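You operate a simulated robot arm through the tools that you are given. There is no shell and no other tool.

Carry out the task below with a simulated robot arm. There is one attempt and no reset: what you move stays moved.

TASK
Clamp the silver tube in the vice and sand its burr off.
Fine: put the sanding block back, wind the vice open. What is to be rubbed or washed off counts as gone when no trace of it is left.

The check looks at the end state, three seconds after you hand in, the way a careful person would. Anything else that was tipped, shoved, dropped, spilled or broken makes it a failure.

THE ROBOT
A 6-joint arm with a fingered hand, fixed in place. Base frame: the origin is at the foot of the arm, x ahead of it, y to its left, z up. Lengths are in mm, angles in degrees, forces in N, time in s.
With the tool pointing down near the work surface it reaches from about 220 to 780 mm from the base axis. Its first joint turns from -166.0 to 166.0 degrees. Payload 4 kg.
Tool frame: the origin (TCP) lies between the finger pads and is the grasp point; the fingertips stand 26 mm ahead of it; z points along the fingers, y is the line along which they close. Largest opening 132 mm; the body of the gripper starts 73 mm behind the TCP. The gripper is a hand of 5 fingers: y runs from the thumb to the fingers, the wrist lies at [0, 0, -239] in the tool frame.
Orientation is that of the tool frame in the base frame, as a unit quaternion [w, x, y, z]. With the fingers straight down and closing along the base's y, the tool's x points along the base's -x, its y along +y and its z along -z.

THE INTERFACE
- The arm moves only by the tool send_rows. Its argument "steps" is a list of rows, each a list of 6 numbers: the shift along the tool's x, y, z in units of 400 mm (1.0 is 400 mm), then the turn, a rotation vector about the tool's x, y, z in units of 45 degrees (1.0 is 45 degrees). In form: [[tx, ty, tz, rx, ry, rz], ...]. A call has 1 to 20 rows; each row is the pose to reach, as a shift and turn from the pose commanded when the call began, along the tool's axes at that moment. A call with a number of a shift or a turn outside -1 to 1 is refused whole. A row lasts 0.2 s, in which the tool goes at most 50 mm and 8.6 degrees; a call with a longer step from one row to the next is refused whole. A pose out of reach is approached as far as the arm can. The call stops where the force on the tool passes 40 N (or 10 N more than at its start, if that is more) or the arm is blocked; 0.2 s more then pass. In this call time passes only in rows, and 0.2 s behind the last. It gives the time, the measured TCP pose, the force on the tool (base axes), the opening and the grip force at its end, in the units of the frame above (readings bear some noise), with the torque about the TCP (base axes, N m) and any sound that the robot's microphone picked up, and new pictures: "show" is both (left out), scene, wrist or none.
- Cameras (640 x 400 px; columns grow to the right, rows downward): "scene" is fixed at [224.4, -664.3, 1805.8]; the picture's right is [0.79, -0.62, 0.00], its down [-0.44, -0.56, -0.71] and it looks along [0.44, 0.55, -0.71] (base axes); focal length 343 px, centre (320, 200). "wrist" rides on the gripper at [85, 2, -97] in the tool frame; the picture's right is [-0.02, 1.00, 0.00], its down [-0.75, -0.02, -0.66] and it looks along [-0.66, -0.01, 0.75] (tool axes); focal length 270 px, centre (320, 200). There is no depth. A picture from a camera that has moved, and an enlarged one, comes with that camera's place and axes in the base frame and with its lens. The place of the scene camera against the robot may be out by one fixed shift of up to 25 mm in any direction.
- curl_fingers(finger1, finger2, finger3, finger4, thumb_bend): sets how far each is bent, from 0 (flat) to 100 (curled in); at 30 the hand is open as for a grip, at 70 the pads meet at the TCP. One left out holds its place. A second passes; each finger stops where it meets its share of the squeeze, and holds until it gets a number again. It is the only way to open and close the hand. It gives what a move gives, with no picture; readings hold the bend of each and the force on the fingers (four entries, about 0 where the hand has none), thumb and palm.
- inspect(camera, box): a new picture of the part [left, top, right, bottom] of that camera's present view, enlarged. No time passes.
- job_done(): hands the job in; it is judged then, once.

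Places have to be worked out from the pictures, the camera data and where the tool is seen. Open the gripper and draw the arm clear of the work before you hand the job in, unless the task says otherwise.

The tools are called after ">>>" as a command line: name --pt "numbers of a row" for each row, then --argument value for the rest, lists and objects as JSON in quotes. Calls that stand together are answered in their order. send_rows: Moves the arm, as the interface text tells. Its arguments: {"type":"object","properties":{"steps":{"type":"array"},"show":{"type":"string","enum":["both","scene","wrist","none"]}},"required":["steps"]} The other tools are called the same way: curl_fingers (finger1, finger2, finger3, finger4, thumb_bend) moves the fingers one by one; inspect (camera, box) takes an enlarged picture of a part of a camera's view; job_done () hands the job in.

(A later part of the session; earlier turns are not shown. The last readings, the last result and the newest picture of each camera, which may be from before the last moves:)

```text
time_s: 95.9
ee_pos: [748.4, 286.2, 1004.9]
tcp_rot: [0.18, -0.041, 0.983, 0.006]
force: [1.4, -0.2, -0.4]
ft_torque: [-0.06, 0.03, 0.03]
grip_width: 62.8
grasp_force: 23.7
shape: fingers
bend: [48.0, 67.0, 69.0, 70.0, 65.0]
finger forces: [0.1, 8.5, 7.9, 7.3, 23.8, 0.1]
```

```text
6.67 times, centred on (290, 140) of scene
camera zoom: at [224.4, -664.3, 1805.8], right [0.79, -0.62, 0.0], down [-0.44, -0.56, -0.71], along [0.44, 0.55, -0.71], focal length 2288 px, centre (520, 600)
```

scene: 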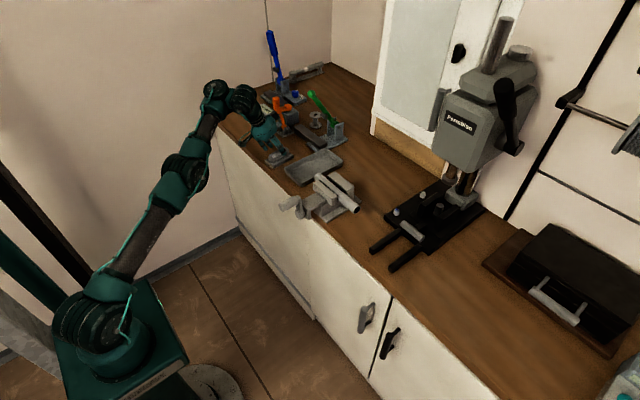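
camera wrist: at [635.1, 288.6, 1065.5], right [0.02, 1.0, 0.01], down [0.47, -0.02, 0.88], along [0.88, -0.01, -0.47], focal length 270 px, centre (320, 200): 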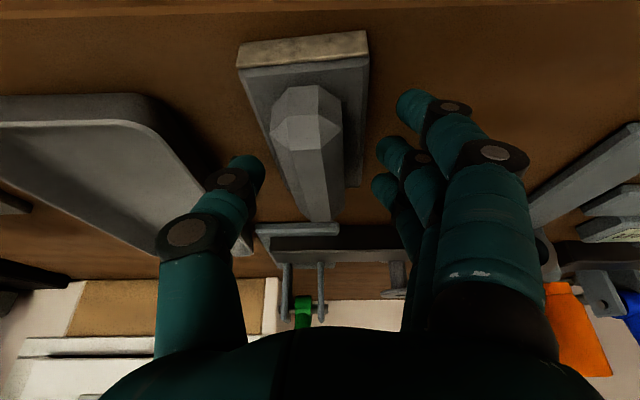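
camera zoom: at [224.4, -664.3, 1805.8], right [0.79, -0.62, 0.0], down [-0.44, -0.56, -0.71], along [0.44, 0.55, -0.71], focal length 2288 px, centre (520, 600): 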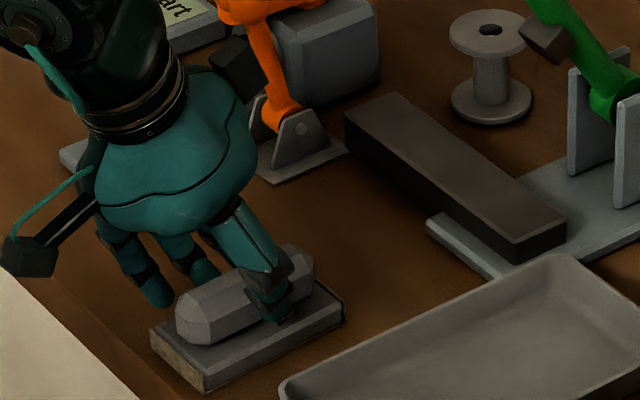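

The block is gripped again and hardly moved. I lift it about 10 mm and carry it 54 mm ahead and 37 mm to the left to its old place, turning back 5°.

>>> send_rows --pt "-0.0089 0 -0.0234 0 0 0" --pt "-0.042 0.02 -0.011 0.01 0 0.03" --pt "-0.075 0.04 0.001 0.02 0 0.06" --pt "-0.11 0.06 0.014 0.03 0 0.09" --pt "-0.142 0.081 0.0268 0.038 0 0.104" --pt "-0.142 0.081 0.0268 0.038 0 0.104" --show "both"

>>> inspect --camera "scene" --box '[240, 100, 320, 160]'

>>> inspect --camera "wrist" --box '[160, 40, 480, 240]'

```text
time_s: 97.3
ee_pos: [792.2, 317.8, 1015.1]
tcp_rot: [0.18, -0.003, 0.984, 0.002]
force: [0.6, -0.5, -1.5]
ft_torque: [0.02, 0.02, 0.0]
grip_width: 63.0
grasp_force: 22.9
shape: fingers
bend: [48.0, 67.0, 69.0, 70.0, 65.0]
finger forces: [0.1, 8.1, 7.7, 7.3, 23.2, 0.0]
out of reach, approached as far as the arm can: row 5, 6
camera wrist: at [680.5, 317.7, 1076.2], right [0.02, 1.0, 0.01], down [0.47, -0.02, 0.88], along [0.88, -0.01, -0.47], focal length 270 px, centre (320, 200)
```

scene: 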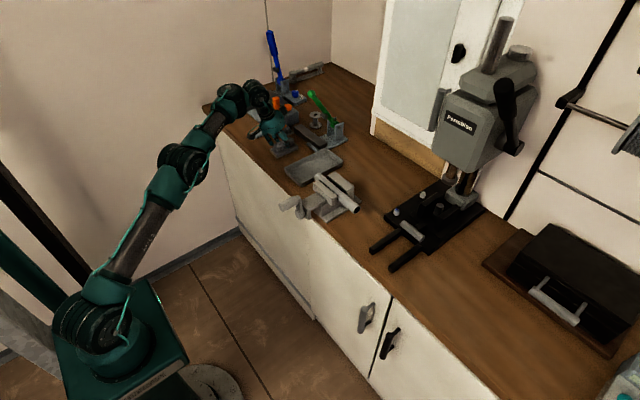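
wrist: 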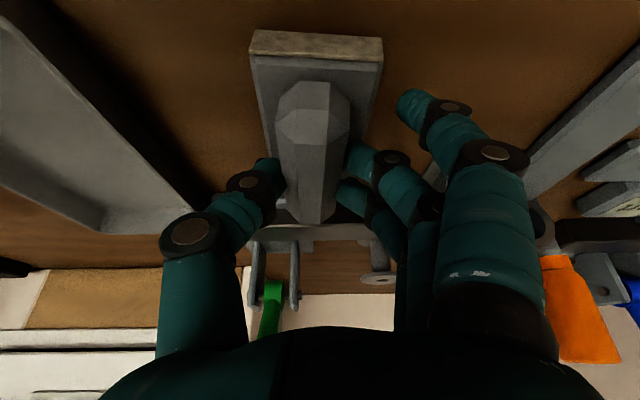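

```text
6.67 times, centred on (280, 130) of scene
camera zoom: at [224.4, -664.3, 1805.8], right [0.79, -0.62, 0.0], down [-0.44, -0.56, -0.71], along [0.44, 0.55, -0.71], focal length 2288 px, centre (587, 667)
```

zoom: 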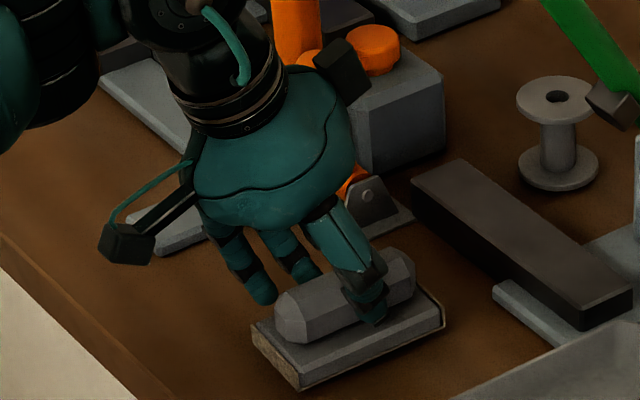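

```text
2.00 times, centred on (320, 140) of wrist
camera zoom: at [680.5, 317.7, 1076.2], right [0.02, 1.0, 0.01], down [0.47, -0.02, 0.88], along [0.88, -0.01, -0.47], focal length 541 px, centre (320, 320)
```

zoom: 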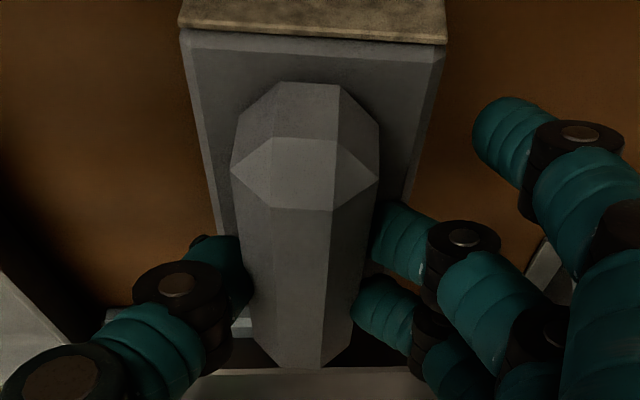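

Close to the old place (about 9 mm short in x, 6 mm in y, by comparing with the first picture), 10 mm up. I lower while moving the rest and turning 2°.

>>> send_rows --pt "0.003 0 0.01 0.008 0 0.02" --pt "-0.004 0.006 0.018 0.019 0 0.05" --pt "-0.0116 0.0125 0.0258 0.019 0 0.05" --pt "-0.0116 0.0125 0.0258 0.019 0 0.05" --show "none"

>>> inspect --camera "scene" --box '[240, 100, 320, 160]'

```text
time_s: 98.3
ee_pos: [789.3, 327.3, 1003.6]
tcp_rot: [0.183, 0.021, 0.983, -0.001]
force: [5.7, -2.6, 8.2]
ft_torque: [-0.38, -0.04, 0.24]
grip_width: 63.1
grasp_force: 24.6
shape: fingers
bend: [48.0, 68.0, 69.0, 70.0, 66.0]
finger forces: [0.1, 7.6, 7.7, 8.1, 25.2, 0.0]
out of reach, approached as far as the arm can: row 2, 3, 4
```

```text
6.67 times, centred on (280, 130) of scene
camera zoom: at [224.4, -664.3, 1805.8], right [0.79, -0.62, 0.0], down [-0.44, -0.56, -0.71], along [0.44, 0.55, -0.71], focal length 2288 px, centre (587, 667)
```

zoom: 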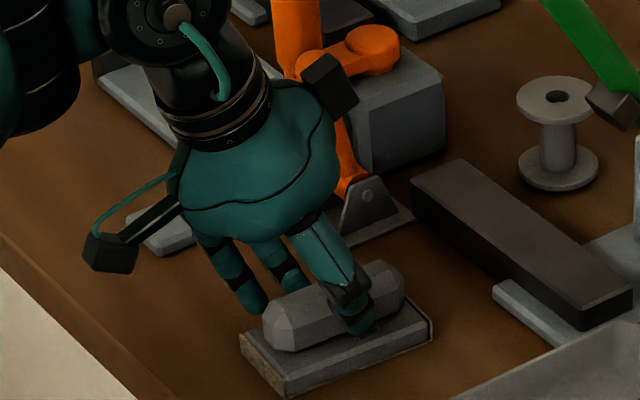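

The block stands on the bench, straight, but about 15 mm short in x. I release it, slide the open hand 18 mm back along the handle and re-grasp so that the rest comes within reach.

>>> curl_fingers --finger2 52 --finger3 52 --finger4 52 --thumb_bend 52

>>> send_rows --pt "0.01 -0.003 -0.007 -0.01 0 -0.02" --pt "0.023 -0.005 -0.012 -0.016 0 -0.04" --pt "0.041 -0.005 -0.018 -0.016 0 -0.04" --show "wrist"

>>> inspect --camera "wrist" --box '[160, 40, 480, 240]'

>>> inspect --camera "scene" --box '[240, 100, 320, 160]'

```text
time_s: 99.3
ee_pos: [788.8, 326.2, 1002.4]
tcp_rot: [0.18, 0.022, 0.983, -0.002]
force: [0.8, -0.7, -1.1]
ft_torque: [0.0, -0.01, -0.03]
grip_width: 74.1
grasp_force: 0.0
shape: fingers
bend: [48.0, 52.0, 52.0, 52.0, 52.0]
finger forces: [0.1, 0.0, 0.1, 0.0, 0.0, 0.1]
```

```text
time_s: 100.1
ee_pos: [771.5, 324.2, 1002.6]
tcp_rot: [0.182, 0.004, 0.983, 0.001]
force: [-0.3, -1.0, -0.7]
ft_torque: [0.02, 0.01, -0.02]
grip_width: 74.3
grasp_force: 0.0
shape: fingers
bend: [48.0, 52.0, 52.0, 52.0, 52.0]
finger forces: [0.1, 0.1, 0.0, 0.0, 0.0, 0.0]
camera wrist: at [658.2, 326.8, 1063.3], right [0.03, 1.0, 0.01], down [0.47, -0.02, 0.88], along [0.88, -0.02, -0.47], focal length 270 px, centre (320, 200)
```

wrist: 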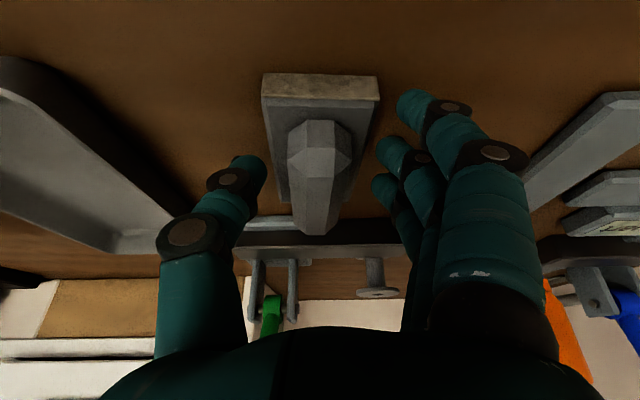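

```text
2.00 times, centred on (320, 140) of wrist
camera zoom: at [658.2, 326.8, 1063.3], right [0.03, 1.0, 0.01], down [0.47, -0.02, 0.88], along [0.88, -0.02, -0.47], focal length 541 px, centre (320, 320)
```

zoom: 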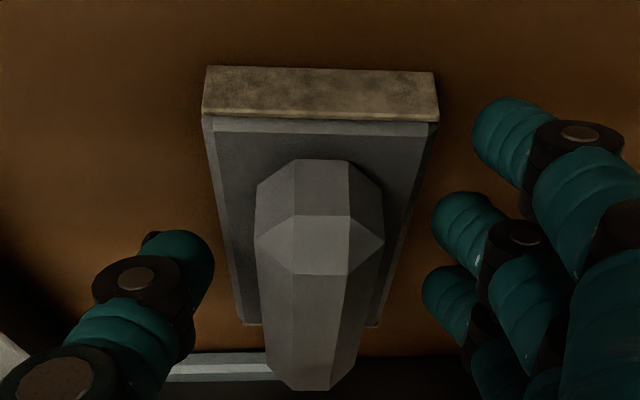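

```text
6.67 times, centred on (280, 130) of scene
camera zoom: at [224.4, -664.3, 1805.8], right [0.79, -0.62, 0.0], down [-0.44, -0.56, -0.71], along [0.44, 0.55, -0.71], focal length 2288 px, centre (587, 667)
```

zoom: 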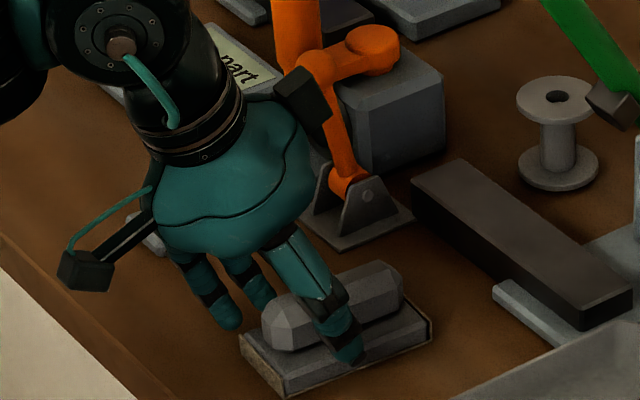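

Block undisturbed and well aligned. I close on the handle again.

>>> curl_fingers --finger2 74 --finger3 74 --finger4 74 --thumb_bend 74

>>> send_rows --pt "-0.0045 0 -0.012 0 0 0" --pt "-0.023 0.0 -0.003 0 0 0" --pt "-0.041 0.002 0.003 0 0 0" --pt "-0.041 0.002 0.003 0 0 0" --show "wrist"

>>> inspect --camera "scene" --box '[240, 100, 320, 160]'

```text
time_s: 101.1
ee_pos: [770.5, 324.3, 1001.2]
tcp_rot: [0.181, 0.005, 0.984, 0.001]
force: [-0.5, 0.5, -0.2]
ft_torque: [0.06, 0.09, 0.0]
grip_width: 62.5
grasp_force: 20.8
shape: fingers
bend: [48.0, 60.0, 67.0, 68.0, 65.0]
finger forces: [0.0, 7.5, 6.9, 6.8, 20.3, 0.1]
```

```text
time_s: 102.1
ee_pos: [785.5, 324.1, 1005.6]
tcp_rot: [0.18, 0.006, 0.984, -0.001]
force: [0.7, -0.6, -2.2]
ft_torque: [0.07, 0.02, -0.03]
grip_width: 62.6
grasp_force: 20.6
shape: fingers
bend: [48.0, 60.0, 67.0, 69.0, 65.0]
finger forces: [0.0, 7.2, 6.5, 6.7, 20.5, 0.0]
camera wrist: at [672.7, 327.2, 1067.0], right [0.03, 1.0, 0.01], down [0.47, -0.02, 0.88], along [0.88, -0.02, -0.47], focal length 270 px, centre (320, 200)
```

wrist: 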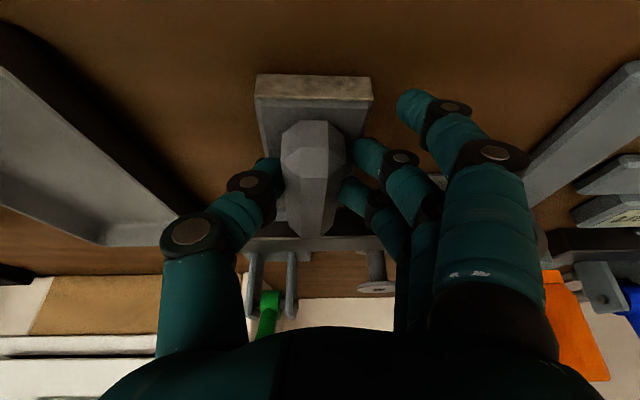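

```text
6.67 times, centred on (280, 130) of scene
camera zoom: at [224.4, -664.3, 1805.8], right [0.79, -0.62, 0.0], down [-0.44, -0.56, -0.71], along [0.44, 0.55, -0.71], focal length 2288 px, centre (587, 667)
```

zoom: 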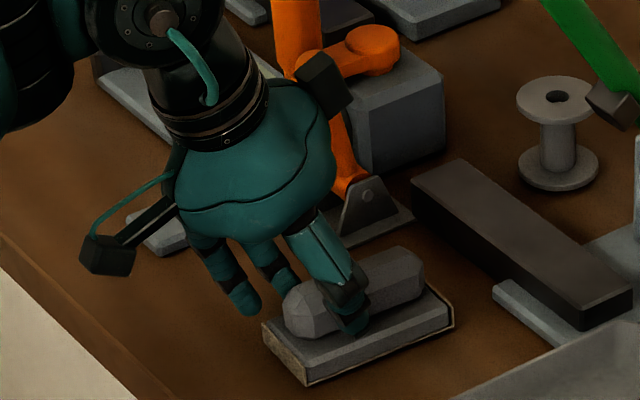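

Now the corners match the first picture within a few millimetres, 4 mm above the bench. I lower it down.

>>> send_rows --pt "0.0 0.004 0.005 0 0 0" --pt "0.001 0.004 0.01 0 0 0" --pt "0.002 0.004 0.015 0 0 0" --show "none"

```text
time_s: 102.9
ee_pos: [785.7, 326.8, 1001.8]
tcp_rot: [0.181, 0.005, 0.984, 0.0]
force: [0.1, -0.9, 1.9]
ft_torque: [0.04, 0.13, 0.04]
grip_width: 63.0
grasp_force: 20.0
shape: fingers
bend: [48.0, 60.0, 67.0, 69.0, 65.0]
finger forces: [0.0, 7.5, 6.2, 5.9, 21.0, 0.0]
```

Light contact now; one more millimetre, then I open the hand.

>>> send_rows --pt "0.001 0 0.003 0 0 0" --show "none"

>>> curl_fingers --finger1 48 --finger2 52 --finger3 52 --finger4 52 --thumb_bend 52

>>> inspect --camera "scene" --box '[240, 100, 320, 160]'

>>> inspect --camera "wrist" --box '[160, 40, 480, 240]'

```text
time_s: 103.3
ee_pos: [786.6, 327.3, 1001.3]
tcp_rot: [0.181, 0.005, 0.983, 0.001]
force: [-1.6, -0.3, 5.6]
ft_torque: [0.06, 0.12, 0.05]
grip_width: 63.0
grasp_force: 22.0
shape: fingers
bend: [48.0, 60.0, 68.0, 69.0, 65.0]
finger forces: [0.1, 8.3, 6.8, 6.1, 21.5, 0.0]
```

```text
time_s: 104.3
ee_pos: [787.4, 327.7, 999.5]
tcp_rot: [0.18, 0.005, 0.984, 0.0]
force: [-0.2, 0.4, 0.6]
ft_torque: [-0.01, 0.02, 0.04]
grip_width: 74.3
grasp_force: 0.0
shape: fingers
bend: [48.0, 52.0, 52.0, 52.0, 52.0]
finger forces: [0.0, 0.1, 0.1, 0.0, 0.0, 0.0]
```

```text
6.67 times, centred on (280, 130) of scene
camera zoom: at [224.4, -664.3, 1805.8], right [0.79, -0.62, 0.0], down [-0.44, -0.56, -0.71], along [0.44, 0.55, -0.71], focal length 2288 px, centre (587, 667)
```

zoom: 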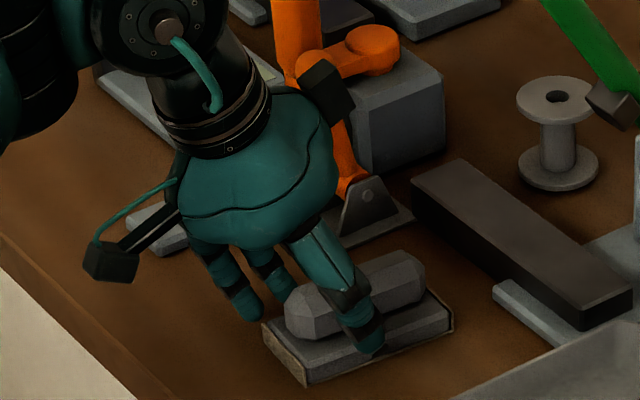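

```text
2.00 times, centred on (320, 140) of wrist
camera zoom: at [674.9, 329.2, 1060.5], right [0.03, 1.0, 0.01], down [0.47, -0.02, 0.88], along [0.88, -0.02, -0.47], focal length 541 px, centre (320, 320)
```

zoom: 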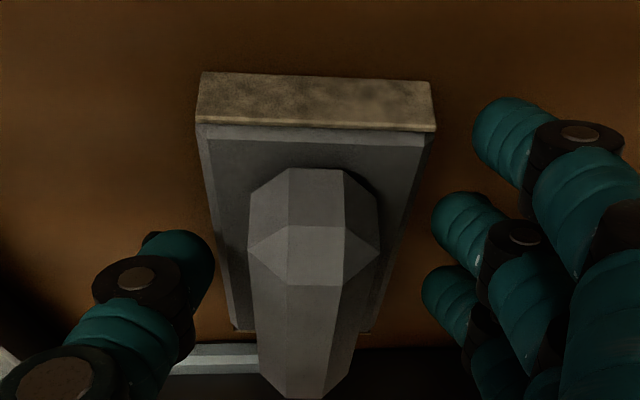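

The block stands at its old place within about 3 mm. I withdraw along the tool axis.

>>> send_rows --pt "0 0 -0.05 0 0 0" --pt "0 0 -0.12 0 0 0" --pt "0 0 -0.2 0 0 0" --show "both"

>>> inspect --camera "scene" --box '[220, 80, 340, 170]'

```text
time_s: 105.1
ee_pos: [748.6, 331.4, 1070.0]
tcp_rot: [0.18, 0.006, 0.984, 0.0]
force: [0.2, 0.4, -1.9]
ft_torque: [-0.03, -0.03, -0.03]
grip_width: 74.5
grasp_force: 0.0
shape: fingers
bend: [48.0, 52.0, 52.0, 52.0, 52.0]
finger forces: [0.1, 0.1, 0.0, 0.0, 0.0, 0.0]
out of reach, approached as far as the arm can: row 3
camera wrist: at [636.3, 333.7, 1130.7], right [0.03, 1.0, 0.01], down [0.47, -0.02, 0.88], along [0.88, -0.02, -0.47], focal length 270 px, centre (320, 200)
```

scene: 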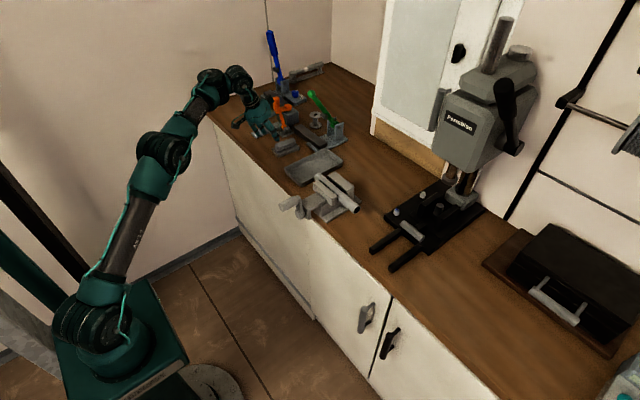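
wrist: 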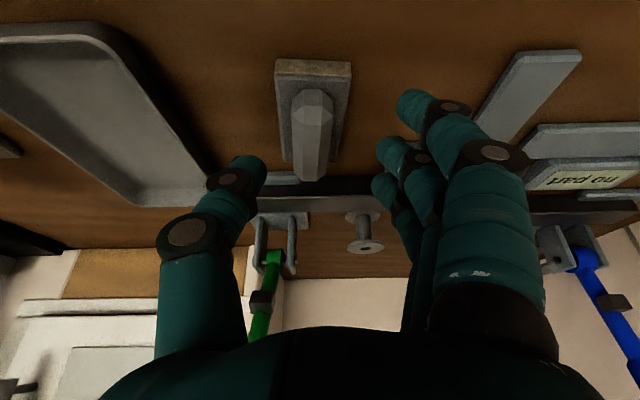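

```text
4.44 times, centred on (280, 125) of scene
camera zoom: at [224.4, -664.3, 1805.8], right [0.79, -0.62, 0.0], down [-0.44, -0.56, -0.71], along [0.44, 0.55, -0.71], focal length 1526 px, centre (498, 533)
```

zoom: 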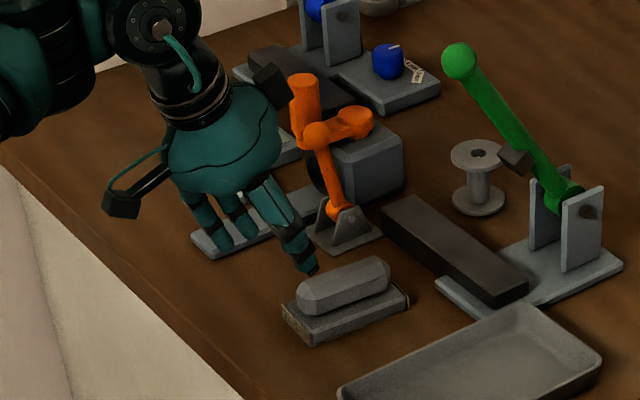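

The block's place matches the start picture. I retreat backward and up toward the robot.

>>> send_rows --pt "0.07 -0.02 -0.05 0 0 0" --pt "0.14 -0.05 -0.11 0 0 0" --pt "0.222 -0.075 -0.191 0 0 0" --pt "0.222 -0.075 -0.191 0 0 0" --show "scene"

```text
time_s: 106.1
ee_pos: [635.0, 304.3, 1113.2]
tcp_rot: [0.18, 0.005, 0.984, 0.001]
force: [0.6, -0.1, 0.3]
ft_torque: [0.0, 0.0, 0.02]
grip_width: 74.3
grasp_force: 0.1
shape: fingers
bend: [48.0, 52.0, 52.0, 52.0, 52.0]
finger forces: [0.1, 0.0, 0.1, 0.1, 0.1, 0.0]
```

scene: 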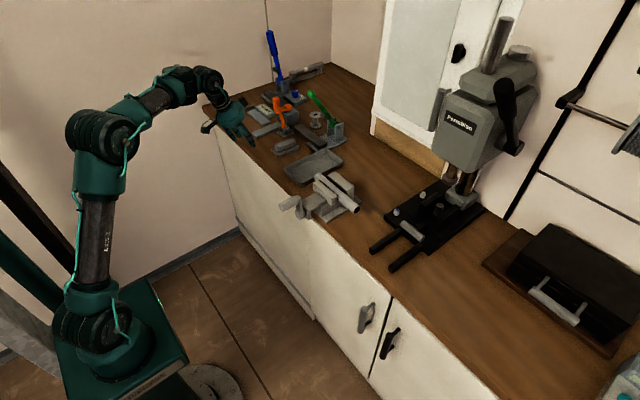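

Clear and well folded. Now I go above the crank knob again, at 15° tilt.

>>> send_rows --pt "0.02 -0.1 -0.04 0 0.02 0" --pt "0.04 -0.205 -0.08 0 0.04 0" --pt "0.06 -0.31 -0.12 0 0.06 0" --pt "0.08 -0.415 -0.161 0 0.08 0" --pt "0.1 -0.52 -0.161 0 0.1 0" --pt "0.1075 -0.625 -0.161 0 0.127 0" --pt "0.1075 -0.73 -0.161 0 0.127 0" --pt "0.1075 -0.8375 -0.161 0 0.127 0" --pt "0.1075 -0.8375 -0.161 0 0.127 0" --show "both"

>>> inspect --camera "wrist" --box '[200, 30, 440, 230]'

>>> inspect --camera "scene" --box '[260, 140, 380, 230]'

```text
time_s: 108.1
ee_pos: [569.4, -32.0, 1154.9]
tcp_rot: [0.132, 0.004, 0.991, 0.0]
force: [0.5, -0.2, -0.4]
ft_torque: [0.01, 0.03, 0.0]
grip_width: 74.2
grasp_force: 0.1
shape: fingers
bend: [48.0, 52.0, 52.0, 52.0, 52.0]
finger forces: [0.0, 0.1, 0.1, 0.0, 0.0, 0.0]
camera wrist: at [463.6, -30.7, 1226.3], right [0.03, 1.0, 0.01], down [0.55, -0.02, 0.83], along [0.83, -0.02, -0.56], focal length 270 px, centre (320, 200)
```

scene: 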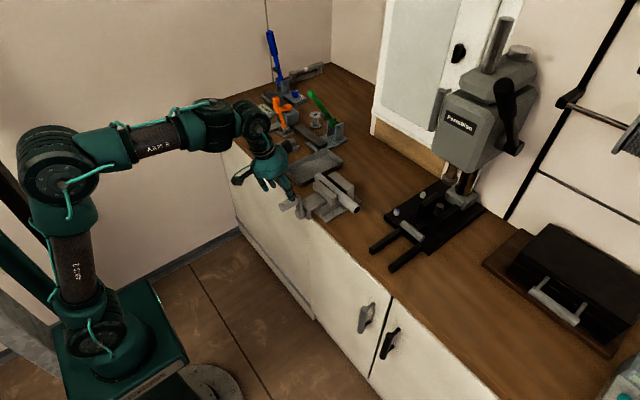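
wrist: 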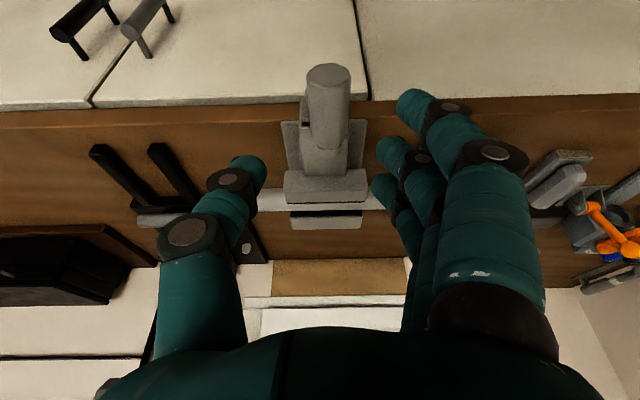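

```text
2.00 times, centred on (320, 130) of wrist
camera zoom: at [463.6, -30.7, 1226.3], right [0.03, 1.0, 0.01], down [0.55, -0.02, 0.83], along [0.83, -0.02, -0.56], focal length 541 px, centre (320, 340)
```

zoom: 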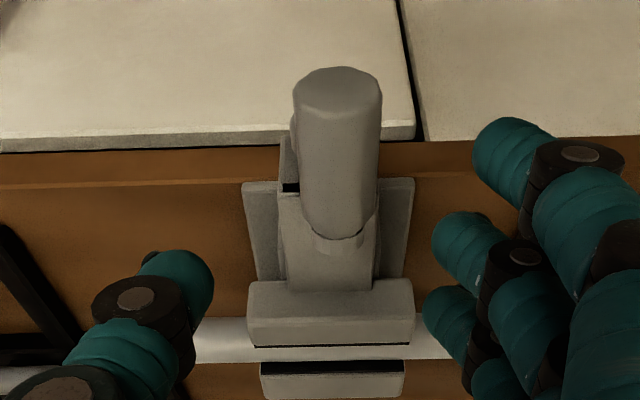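

```text
4.44 times, centred on (320, 185) of scene
camera zoom: at [224.4, -664.3, 1805.8], right [0.79, -0.62, 0.0], down [-0.44, -0.56, -0.71], along [0.44, 0.55, -0.71], focal length 1526 px, centre (320, 267)
```

zoom: 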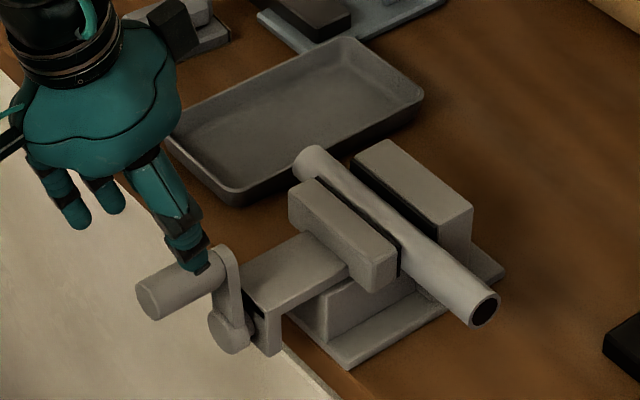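

The knob is near the top at about (565 end, y≈-27, z≈1061). I descend around it and grip.

>>> send_rows --pt "0.017 0.0125 0.078 0 0 0" --pt "0.034 0.0125 0.155 0 0 0" --pt "0.05 0.0125 0.2325 0 0 0" --pt "0.05 0.0125 0.2325 0 0 0" --show "wrist"

>>> curl_fingers --finger1 62 --finger2 76 --finger3 76 --finger4 76 --thumb_bend 76

>>> inspect --camera "wrist" --box '[160, 80, 480, 320]'

```text
time_s: 109.1
ee_pos: [575.2, -28.8, 1059.8]
tcp_rot: [0.131, 0.005, 0.991, 0.001]
force: [0.3, 0.1, -0.4]
ft_torque: [0.03, 0.02, -0.02]
grip_width: 74.1
grasp_force: 0.1
shape: fingers
bend: [48.0, 52.0, 52.0, 52.0, 52.0]
finger forces: [0.0, 0.1, 0.0, 0.0, 0.0, 0.0]
camera wrist: at [470.7, -25.9, 1132.4], right [0.03, 1.0, 0.01], down [0.55, -0.02, 0.83], along [0.83, -0.02, -0.55], focal length 270 px, centre (320, 200)
```

wrist: 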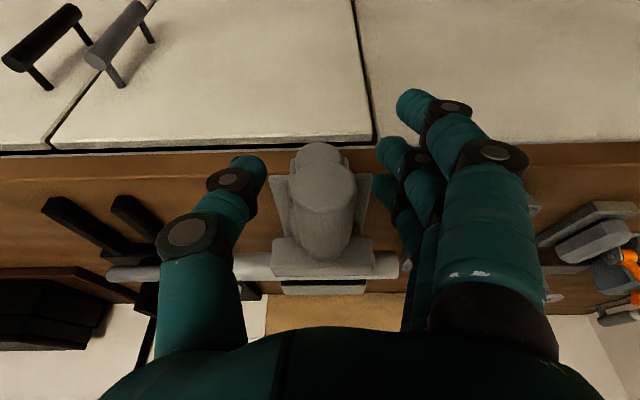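

```text
time_s: 110.1
ee_pos: [576.0, -27.8, 1058.6]
tcp_rot: [0.129, 0.005, 0.992, 0.001]
force: [7.4, 2.7, -31.1]
ft_torque: [-0.03, 0.18, 0.33]
grip_width: 35.4
grasp_force: 24.9
shape: fingers
bend: [62.0, 72.0, 70.0, 64.0, 68.0]
finger forces: [0.0, 11.2, 10.1, 8.9, 18.9, 0.1]
```

```text
1.67 times, centred on (320, 200) of wrist
camera zoom: at [470.9, -25.8, 1131.5], right [0.03, 1.0, 0.01], down [0.56, -0.02, 0.83], along [0.83, -0.02, -0.56], focal length 450 px, centre (320, 200)
```

zoom: 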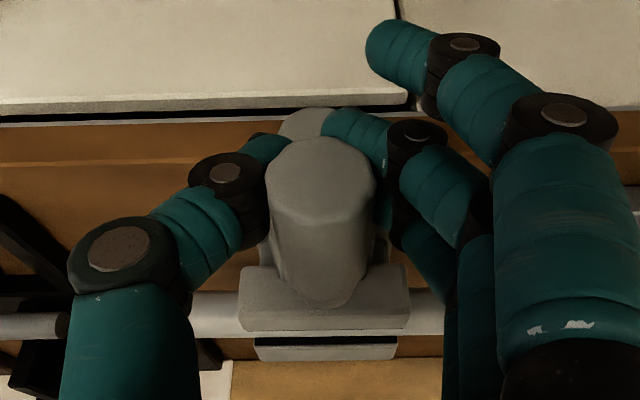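

Gripped. I wind the other way (top toward +y), first about 75°.

>>> send_rows --pt "0.0027 0.0243 0.0076 0 0 0" --pt "0.005 0.0478 0.0134 0 0 0" --pt "0.0081 0.0703 0.0224 0 0 0" --pt "0.012 0.0913 0.0345 0 0 0" --pt "0.0166 0.1103 0.0491 0 0 0" --pt "0.0219 0.1268 0.0663 0 0 0" --pt "0.0277 0.1408 0.0855 0 0 0" --pt "0.034 0.152 0.1063 0 0 0" --pt "0.0406 0.16 0.1283 0 0 0" --show "wrist"

>>> inspect --camera "scene" --box '[260, 140, 380, 230]'

```text
time_s: 112.1
ee_pos: [572.4, 36.2, 1005.1]
tcp_rot: [0.13, 0.006, 0.991, 0.0]
force: [7.8, -14.8, -8.6]
ft_torque: [0.23, 0.07, 0.22]
grip_width: 34.6
grasp_force: 9.2
shape: fingers
bend: [62.0, 76.0, 74.0, 71.0, 69.0]
finger forces: [0.0, 0.0, 0.1, 1.2, 18.0, 0.0]
camera wrist: at [466.8, 38.9, 1076.7], right [0.03, 1.0, 0.01], down [0.56, -0.02, 0.83], along [0.83, -0.02, -0.56], focal length 270 px, centre (320, 200)
```

wrist: 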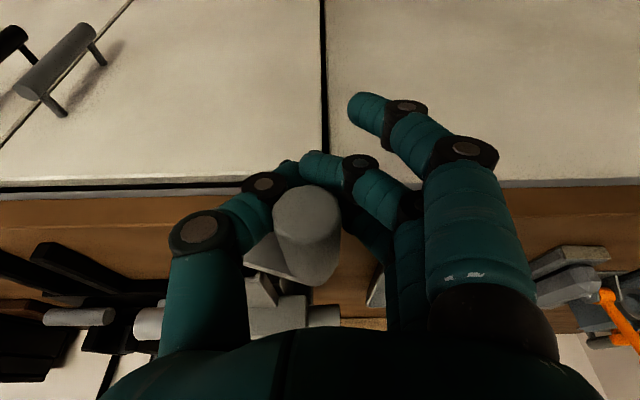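

```text
4.44 times, centred on (320, 185) of scene
camera zoom: at [224.4, -664.3, 1805.8], right [0.79, -0.62, 0.0], down [-0.44, -0.56, -0.71], along [0.44, 0.55, -0.71], focal length 1526 px, centre (320, 267)
```

zoom: 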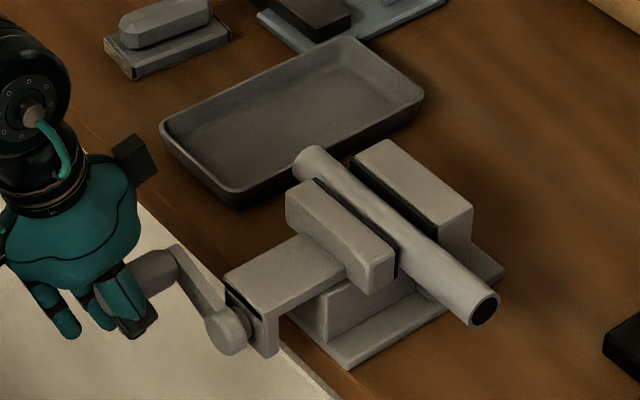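

It winds open fine, the crank is now about 66° over to +y. I re-centre on the knob and grip again.

>>> curl_fingers --finger1 54 --finger2 54 --finger3 54 --finger4 54 --thumb_bend 54

>>> send_rows --pt "-0.0084 -0.0125 -0.0314 0 0 0" --pt "-0.0084 -0.0125 -0.0314 0 0 0" --show "none"

>>> curl_fingers --finger1 62 --finger2 76 --finger3 76 --finger4 76 --thumb_bend 76

>>> inspect --camera "wrist" --box '[160, 80, 480, 320]'

```text
time_s: 113.1
ee_pos: [573.0, 37.8, 1005.4]
tcp_rot: [0.131, 0.005, 0.991, 0.0]
force: [0.4, -0.7, 0.7]
ft_torque: [-0.02, 0.01, -0.02]
grip_width: 61.9
grasp_force: 0.2
shape: fingers
bend: [54.0, 54.0, 54.0, 54.0, 54.0]
finger forces: [0.0, 0.0, 0.1, 0.0, 0.1, 0.0]
```

```text
time_s: 113.7
ee_pos: [571.1, 32.3, 1016.9]
tcp_rot: [0.132, 0.005, 0.991, 0.0]
force: [0.1, -0.2, -0.2]
ft_torque: [-0.03, -0.02, 0.03]
grip_width: 61.5
grasp_force: 0.0
shape: fingers
bend: [54.0, 54.0, 54.0, 54.0, 54.0]
finger forces: [0.1, 0.1, 0.1, 0.1, 0.0, 0.0]
```

```text
time_s: 114.7
ee_pos: [573.4, 32.3, 1017.9]
tcp_rot: [0.131, 0.005, 0.991, 0.0]
force: [6.0, -5.1, -6.0]
ft_torque: [0.05, 0.13, 0.38]
grip_width: 36.6
grasp_force: 18.6
shape: fingers
bend: [62.0, 74.0, 73.0, 71.0, 68.0]
finger forces: [0.0, 3.6, 6.1, 6.8, 19.9, 0.0]
```

```text
1.67 times, centred on (320, 200) of wrist
camera zoom: at [466.9, 34.4, 1089.6], right [0.03, 1.0, 0.01], down [0.55, -0.02, 0.83], along [0.83, -0.02, -0.56], focal length 450 px, centre (320, 200)
```

zoom: 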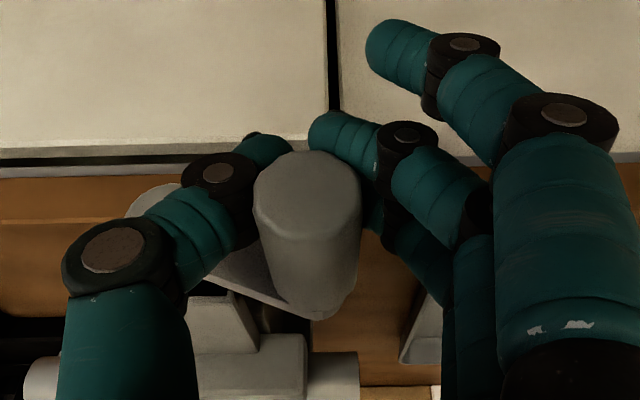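

Good pinch. I wind on down the +y side to about -133°.

>>> send_rows --pt "0.007 0.011 0.0232 0 0 0" --pt "0.0144 0.0183 0.048 0 0 0" --pt "0.022 0.0213 0.0733 0 0 0" --pt "0.0296 0.02 0.099 0 0 0" --pt "0.0371 0.0148 0.1239 0 0 0" --pt "0.0443 0.0055 0.1478 0 0 0" --pt "0.051 -0.0078 0.1701 0 0 0" --pt "0.0572 -0.0243 0.19 0 0 0" --show "wrist"

>>> inspect --camera "scene" --box '[260, 140, 380, 230]'

```text
time_s: 116.5
ee_pos: [570.7, 25.4, 938.2]
tcp_rot: [0.131, 0.003, 0.991, 0.001]
force: [-0.8, 14.4, 3.2]
ft_torque: [-0.84, -0.08, 0.05]
grip_width: 31.0
grasp_force: 7.4
shape: fingers
bend: [62.0, 76.0, 76.0, 74.0, 72.0]
finger forces: [0.0, 0.1, 7.9, 4.3, 0.0, 2.3]
camera wrist: at [465.8, 27.1, 1011.0], right [0.03, 1.0, 0.01], down [0.55, -0.02, 0.83], along [0.83, -0.02, -0.55], focal length 270 px, centre (320, 200)
```

wrist: 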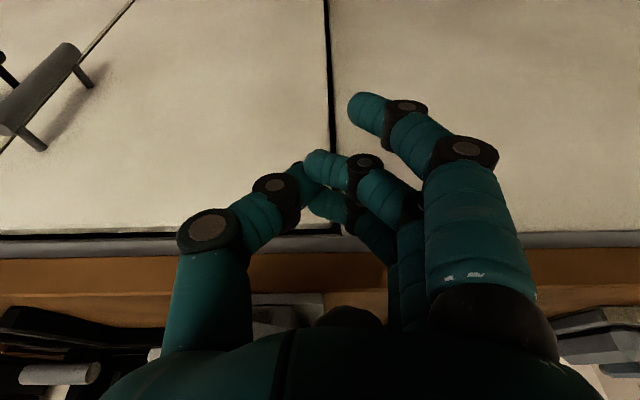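

```text
4.44 times, centred on (320, 185) of scene
camera zoom: at [224.4, -664.3, 1805.8], right [0.79, -0.62, 0.0], down [-0.44, -0.56, -0.71], along [0.44, 0.55, -0.71], focal length 1526 px, centre (320, 267)
```

zoom: 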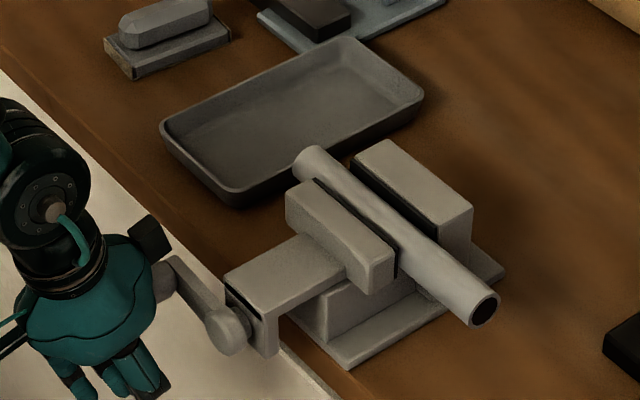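

The knob slid up to the palm; the crank stands at about -87°. I open, come up to put the TCP on the knob (y≈33, z≈994) and pinch harder.

>>> curl_fingers --finger1 50 --finger2 50 --finger3 50 --finger4 50 --thumb_bend 50

>>> send_rows --pt "-0.0188 0.012 -0.07 0 0 0" --pt "-0.0376 0.019 -0.14 0 0 0" --pt "-0.0376 0.019 -0.14 0 0 0" --show "wrist"

>>> inspect --camera "wrist" --box '[160, 80, 480, 320]'

```text
time_s: 117.5
ee_pos: [571.4, 21.9, 937.7]
tcp_rot: [0.131, 0.005, 0.991, 0.0]
force: [-0.6, 1.5, 1.5]
ft_torque: [-0.08, -0.08, 0.02]
grip_width: 74.0
grasp_force: 0.8
shape: fingers
bend: [50.0, 50.0, 50.0, 50.0, 50.0]
finger forces: [0.0, 0.0, 1.5, 0.0, 0.1, 0.0]
```

```text
time_s: 118.3
ee_pos: [571.1, 34.2, 995.7]
tcp_rot: [0.132, 0.006, 0.991, 0.0]
force: [0.4, 0.7, -0.8]
ft_torque: [-0.02, 0.01, 0.01]
grip_width: 74.3
grasp_force: 0.0
shape: fingers
bend: [50.0, 50.0, 50.0, 50.0, 50.0]
finger forces: [0.0, 0.1, 0.0, 0.0, 0.1, 0.0]
camera wrist: at [465.5, 35.5, 1069.0], right [0.03, 1.0, 0.01], down [0.56, -0.02, 0.83], along [0.83, -0.02, -0.56], focal length 270 px, centre (320, 200)
```

wrist: 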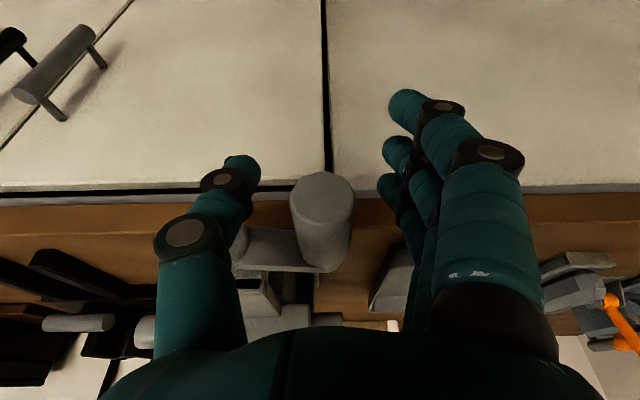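

```text
1.67 times, centred on (320, 200) of wrist
camera zoom: at [465.5, 35.5, 1069.0], right [0.03, 1.0, 0.01], down [0.56, -0.02, 0.83], along [0.83, -0.02, -0.56], focal length 450 px, centre (320, 200)
```

zoom: 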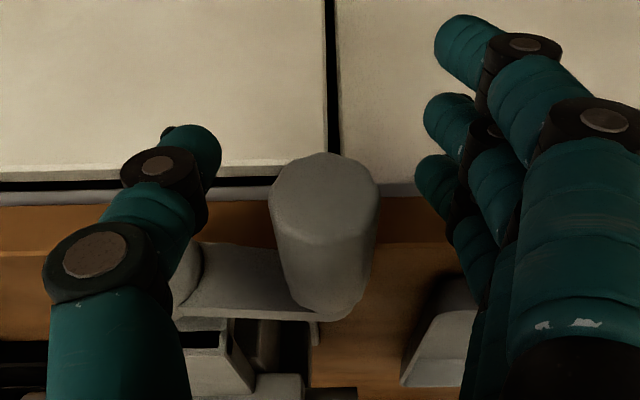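

The knob is at about (y 34.5, z 1002). I rise 7 mm and pinch as hard as allowed.

>>> send_rows --pt "-0.0047 0.0 -0.0175 0 0 0" --pt "-0.0047 0.0 -0.0175 0 0 0" --show "none"

>>> curl_fingers --finger1 62 --finger2 90 --finger3 90 --finger4 90 --thumb_bend 90

>>> inspect --camera "wrist" --box '[160, 80, 480, 320]'

```text
time_s: 118.9
ee_pos: [572.1, 32.6, 1002.7]
tcp_rot: [0.132, 0.005, 0.991, -0.001]
force: [0.4, -0.8, 1.0]
ft_torque: [0.01, 0.0, 0.02]
grip_width: 74.2
grasp_force: 0.0
shape: fingers
bend: [50.0, 50.0, 50.0, 50.0, 50.0]
finger forces: [0.1, 0.0, 0.0, 0.0, 0.1, 0.1]
```

```text
time_s: 119.9
ee_pos: [572.1, 32.2, 1003.3]
tcp_rot: [0.132, 0.005, 0.991, 0.0]
force: [1.4, -5.1, -7.7]
ft_torque: [0.26, 0.3, 0.06]
grip_width: 29.6
grasp_force: 6.3
shape: fingers
bend: [62.0, 81.0, 79.0, 85.0, 80.0]
finger forces: [0.0, 0.0, 0.1, 7.5, 5.6, 0.0]
```

```text
1.67 times, centred on (320, 200) of wrist
camera zoom: at [466.2, 35.0, 1075.7], right [0.03, 1.0, 0.01], down [0.56, -0.02, 0.83], along [0.83, -0.02, -0.56], focal length 450 px, centre (320, 200)
```

zoom: 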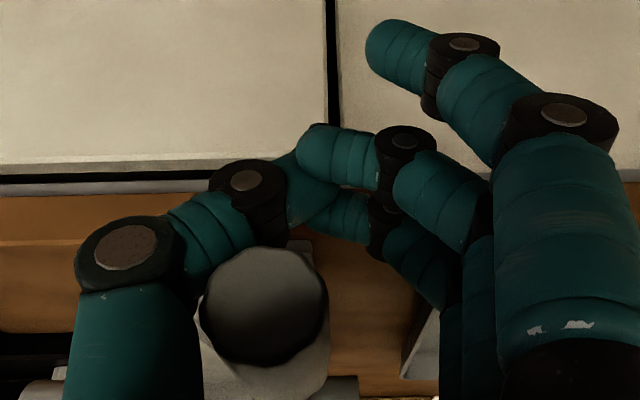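

Squeezing too hard pushed the knob up toward the palm (crank back at about -46°). For the downward part I'll instead cage the knob loosely and press it down with the palm.

>>> curl_fingers --finger1 62 --finger2 70 --finger3 70 --finger4 70 --thumb_bend 66

>>> send_rows --pt "0.0122 -0.03 0.0433 0 0 0" --pt "0.024 -0.01 0.0843 0 0 0" --pt "0.0355 0.0075 0.1225 0 0 0" --pt "0.0483 0.0125 0.1658 0 0 0" --pt "0.0613 0.0075 0.2088 0 0 0" --pt "0.0713 -0.0075 0.2425 0 0 0" --pt "0.08 -0.0275 0.271 0 0 0" --show "wrist"

>>> inspect --camera "scene" --box '[260, 140, 380, 230]'

```text
time_s: 120.9
ee_pos: [571.9, 33.1, 1003.2]
tcp_rot: [0.132, 0.005, 0.991, 0.0]
force: [1.1, -0.6, -0.5]
ft_torque: [0.06, 0.01, 0.0]
grip_width: 35.9
grasp_force: 0.1
shape: fingers
bend: [62.0, 70.0, 70.0, 70.0, 66.0]
finger forces: [0.0, 0.0, 0.0, 0.1, 0.5, 0.0]
```

```text
time_s: 122.5
ee_pos: [568.2, 20.0, 892.5]
tcp_rot: [0.132, 0.005, 0.991, 0.001]
force: [-0.2, -0.2, 2.7]
ft_torque: [0.02, -0.01, 0.02]
grip_width: 36.1
grasp_force: 1.3
shape: fingers
bend: [62.0, 70.0, 70.0, 70.0, 66.0]
finger forces: [0.1, 0.0, 0.0, 0.1, 0.0, 2.4]
camera wrist: at [462.4, 22.3, 964.1], right [0.03, 1.0, 0.01], down [0.55, -0.02, 0.83], along [0.83, -0.02, -0.55], focal length 270 px, centre (320, 200)
```

wrist: 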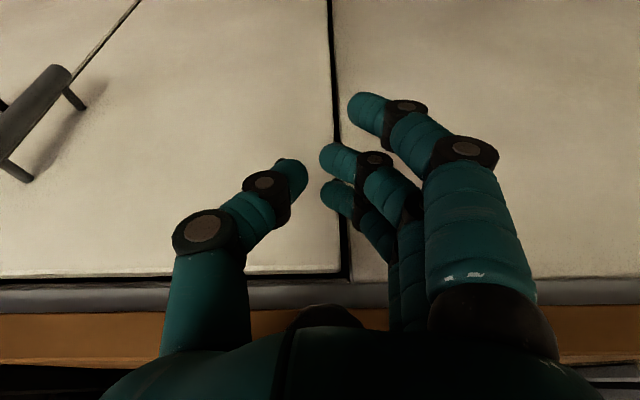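

```text
4.44 times, centred on (320, 185) of scene
camera zoom: at [224.4, -664.3, 1805.8], right [0.79, -0.62, 0.0], down [-0.44, -0.56, -0.71], along [0.44, 0.55, -0.71], focal length 1526 px, centre (320, 267)
```

zoom: 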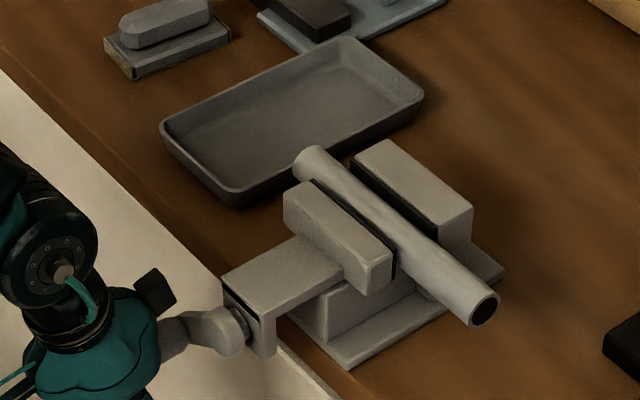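

The palm push works with almost no force; the crank is at about -130°. I open, rise until the TCP is on the knob (y 20, z 947), and pinch moderately for the bottom part.

>>> curl_fingers --finger1 50 --finger2 52 --finger3 52 --finger4 52 --thumb_bend 52

>>> send_rows --pt "-0.018 0 -0.066 0 0 0" --pt "-0.0356 0 -0.133 0 0 0" --pt "-0.0356 0 -0.133 0 0 0" --show "none"

>>> curl_fingers --finger1 62 --finger2 74 --finger3 74 --finger4 74 --thumb_bend 74

>>> inspect --camera "wrist" --box '[160, 80, 480, 320]'

```text
time_s: 123.5
ee_pos: [568.8, 20.8, 892.5]
tcp_rot: [0.132, 0.005, 0.991, 0.0]
force: [-0.1, 0.0, 1.9]
ft_torque: [0.05, 0.01, -0.01]
grip_width: 71.0
grasp_force: 1.2
shape: fingers
bend: [50.0, 52.0, 52.0, 52.0, 52.0]
finger forces: [0.1, 0.0, 0.0, 0.1, 0.0, 1.8]
```

```text
time_s: 124.3
ee_pos: [567.7, 20.1, 946.3]
tcp_rot: [0.132, 0.006, 0.991, 0.0]
force: [-1.4, 0.0, -0.5]
ft_torque: [0.03, -0.02, 0.01]
grip_width: 71.0
grasp_force: 0.0
shape: fingers
bend: [50.0, 52.0, 52.0, 52.0, 52.0]
finger forces: [0.1, 0.0, 0.1, 0.0, 0.0, 0.0]
```

```text
time_s: 125.3
ee_pos: [567.3, 20.3, 945.8]
tcp_rot: [0.132, 0.005, 0.991, 0.001]
force: [2.5, 6.6, -6.9]
ft_torque: [-0.11, 0.17, 0.23]
grip_width: 30.8
grasp_force: 7.1
shape: fingers
bend: [62.0, 73.0, 73.0, 71.0, 72.0]
finger forces: [0.1, 0.0, 3.6, 8.1, 2.8, 0.0]
```

```text
1.67 times, centred on (320, 200) of wrist
camera zoom: at [461.9, 22.7, 1017.8], right [0.03, 1.0, 0.01], down [0.56, -0.02, 0.83], along [0.83, -0.02, -0.56], focal length 450 px, centre (320, 200)
```

zoom: 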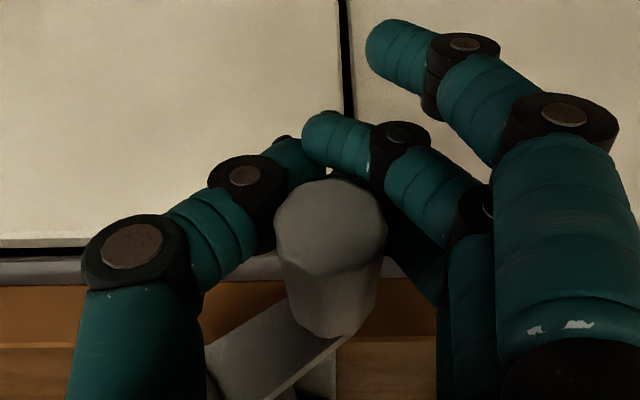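

The knob is caged (about 13 mm above the TCP, crank at -121°). I sweep it through the bottom toward -y.

>>> send_rows --pt "0.0063 -0.0155 0.0208 0 0 0" --pt "0.012 -0.0343 0.039 0 0 0" --pt "0.0168 -0.0555 0.054 0 0 0" --pt "0.0208 -0.0793 0.066 0 0 0" --pt "0.0238 -0.1045 0.074 0 0 0" --pt "0.0255 -0.1308 0.0778 0 0 0" --pt "0.0263 -0.1575 0.0778 0 0 0" --pt "0.026 -0.184 0.0738 0 0 0" --pt "0.0248 -0.2093 0.0658 0 0 0" --pt "0.0223 -0.2333 0.0543 0 0 0" --pt "0.019 -0.255 0.0393 0 0 0" --show "wrist"

>>> inspect --camera "scene" --box '[260, 140, 380, 230]'

```text
time_s: 127.7
ee_pos: [563.5, -81.9, 930.3]
tcp_rot: [0.131, 0.004, 0.991, 0.0]
force: [0.1, 2.8, -1.2]
ft_torque: [-0.02, 0.08, 0.09]
grip_width: 30.2
grasp_force: 1.3
shape: fingers
bend: [62.0, 73.0, 73.0, 73.0, 72.0]
finger forces: [0.0, 0.0, 0.1, 2.6, 0.0, 0.0]
camera wrist: at [458.8, -79.6, 1002.2], right [0.03, 1.0, 0.01], down [0.55, -0.02, 0.83], along [0.83, -0.02, -0.55], focal length 270 px, centre (320, 200)
```

wrist: 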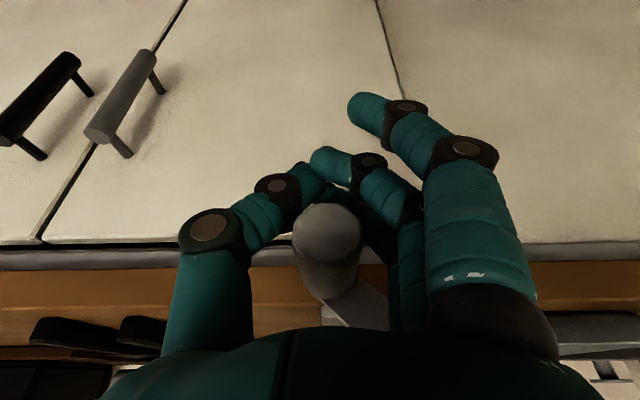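

```text
4.44 times, centred on (320, 185) of scene
camera zoom: at [224.4, -664.3, 1805.8], right [0.79, -0.62, 0.0], down [-0.44, -0.56, -0.71], along [0.44, 0.55, -0.71], focal length 1526 px, centre (320, 267)
```

zoom: 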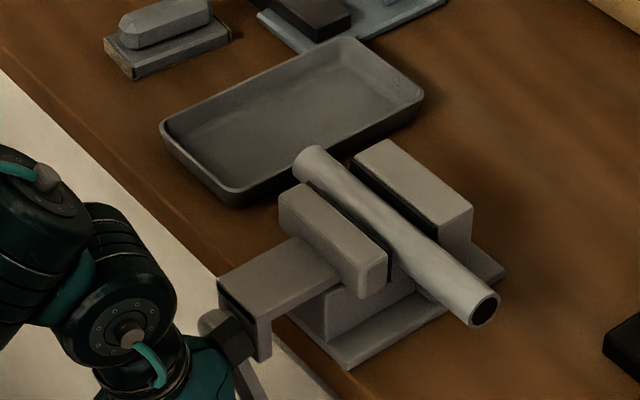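

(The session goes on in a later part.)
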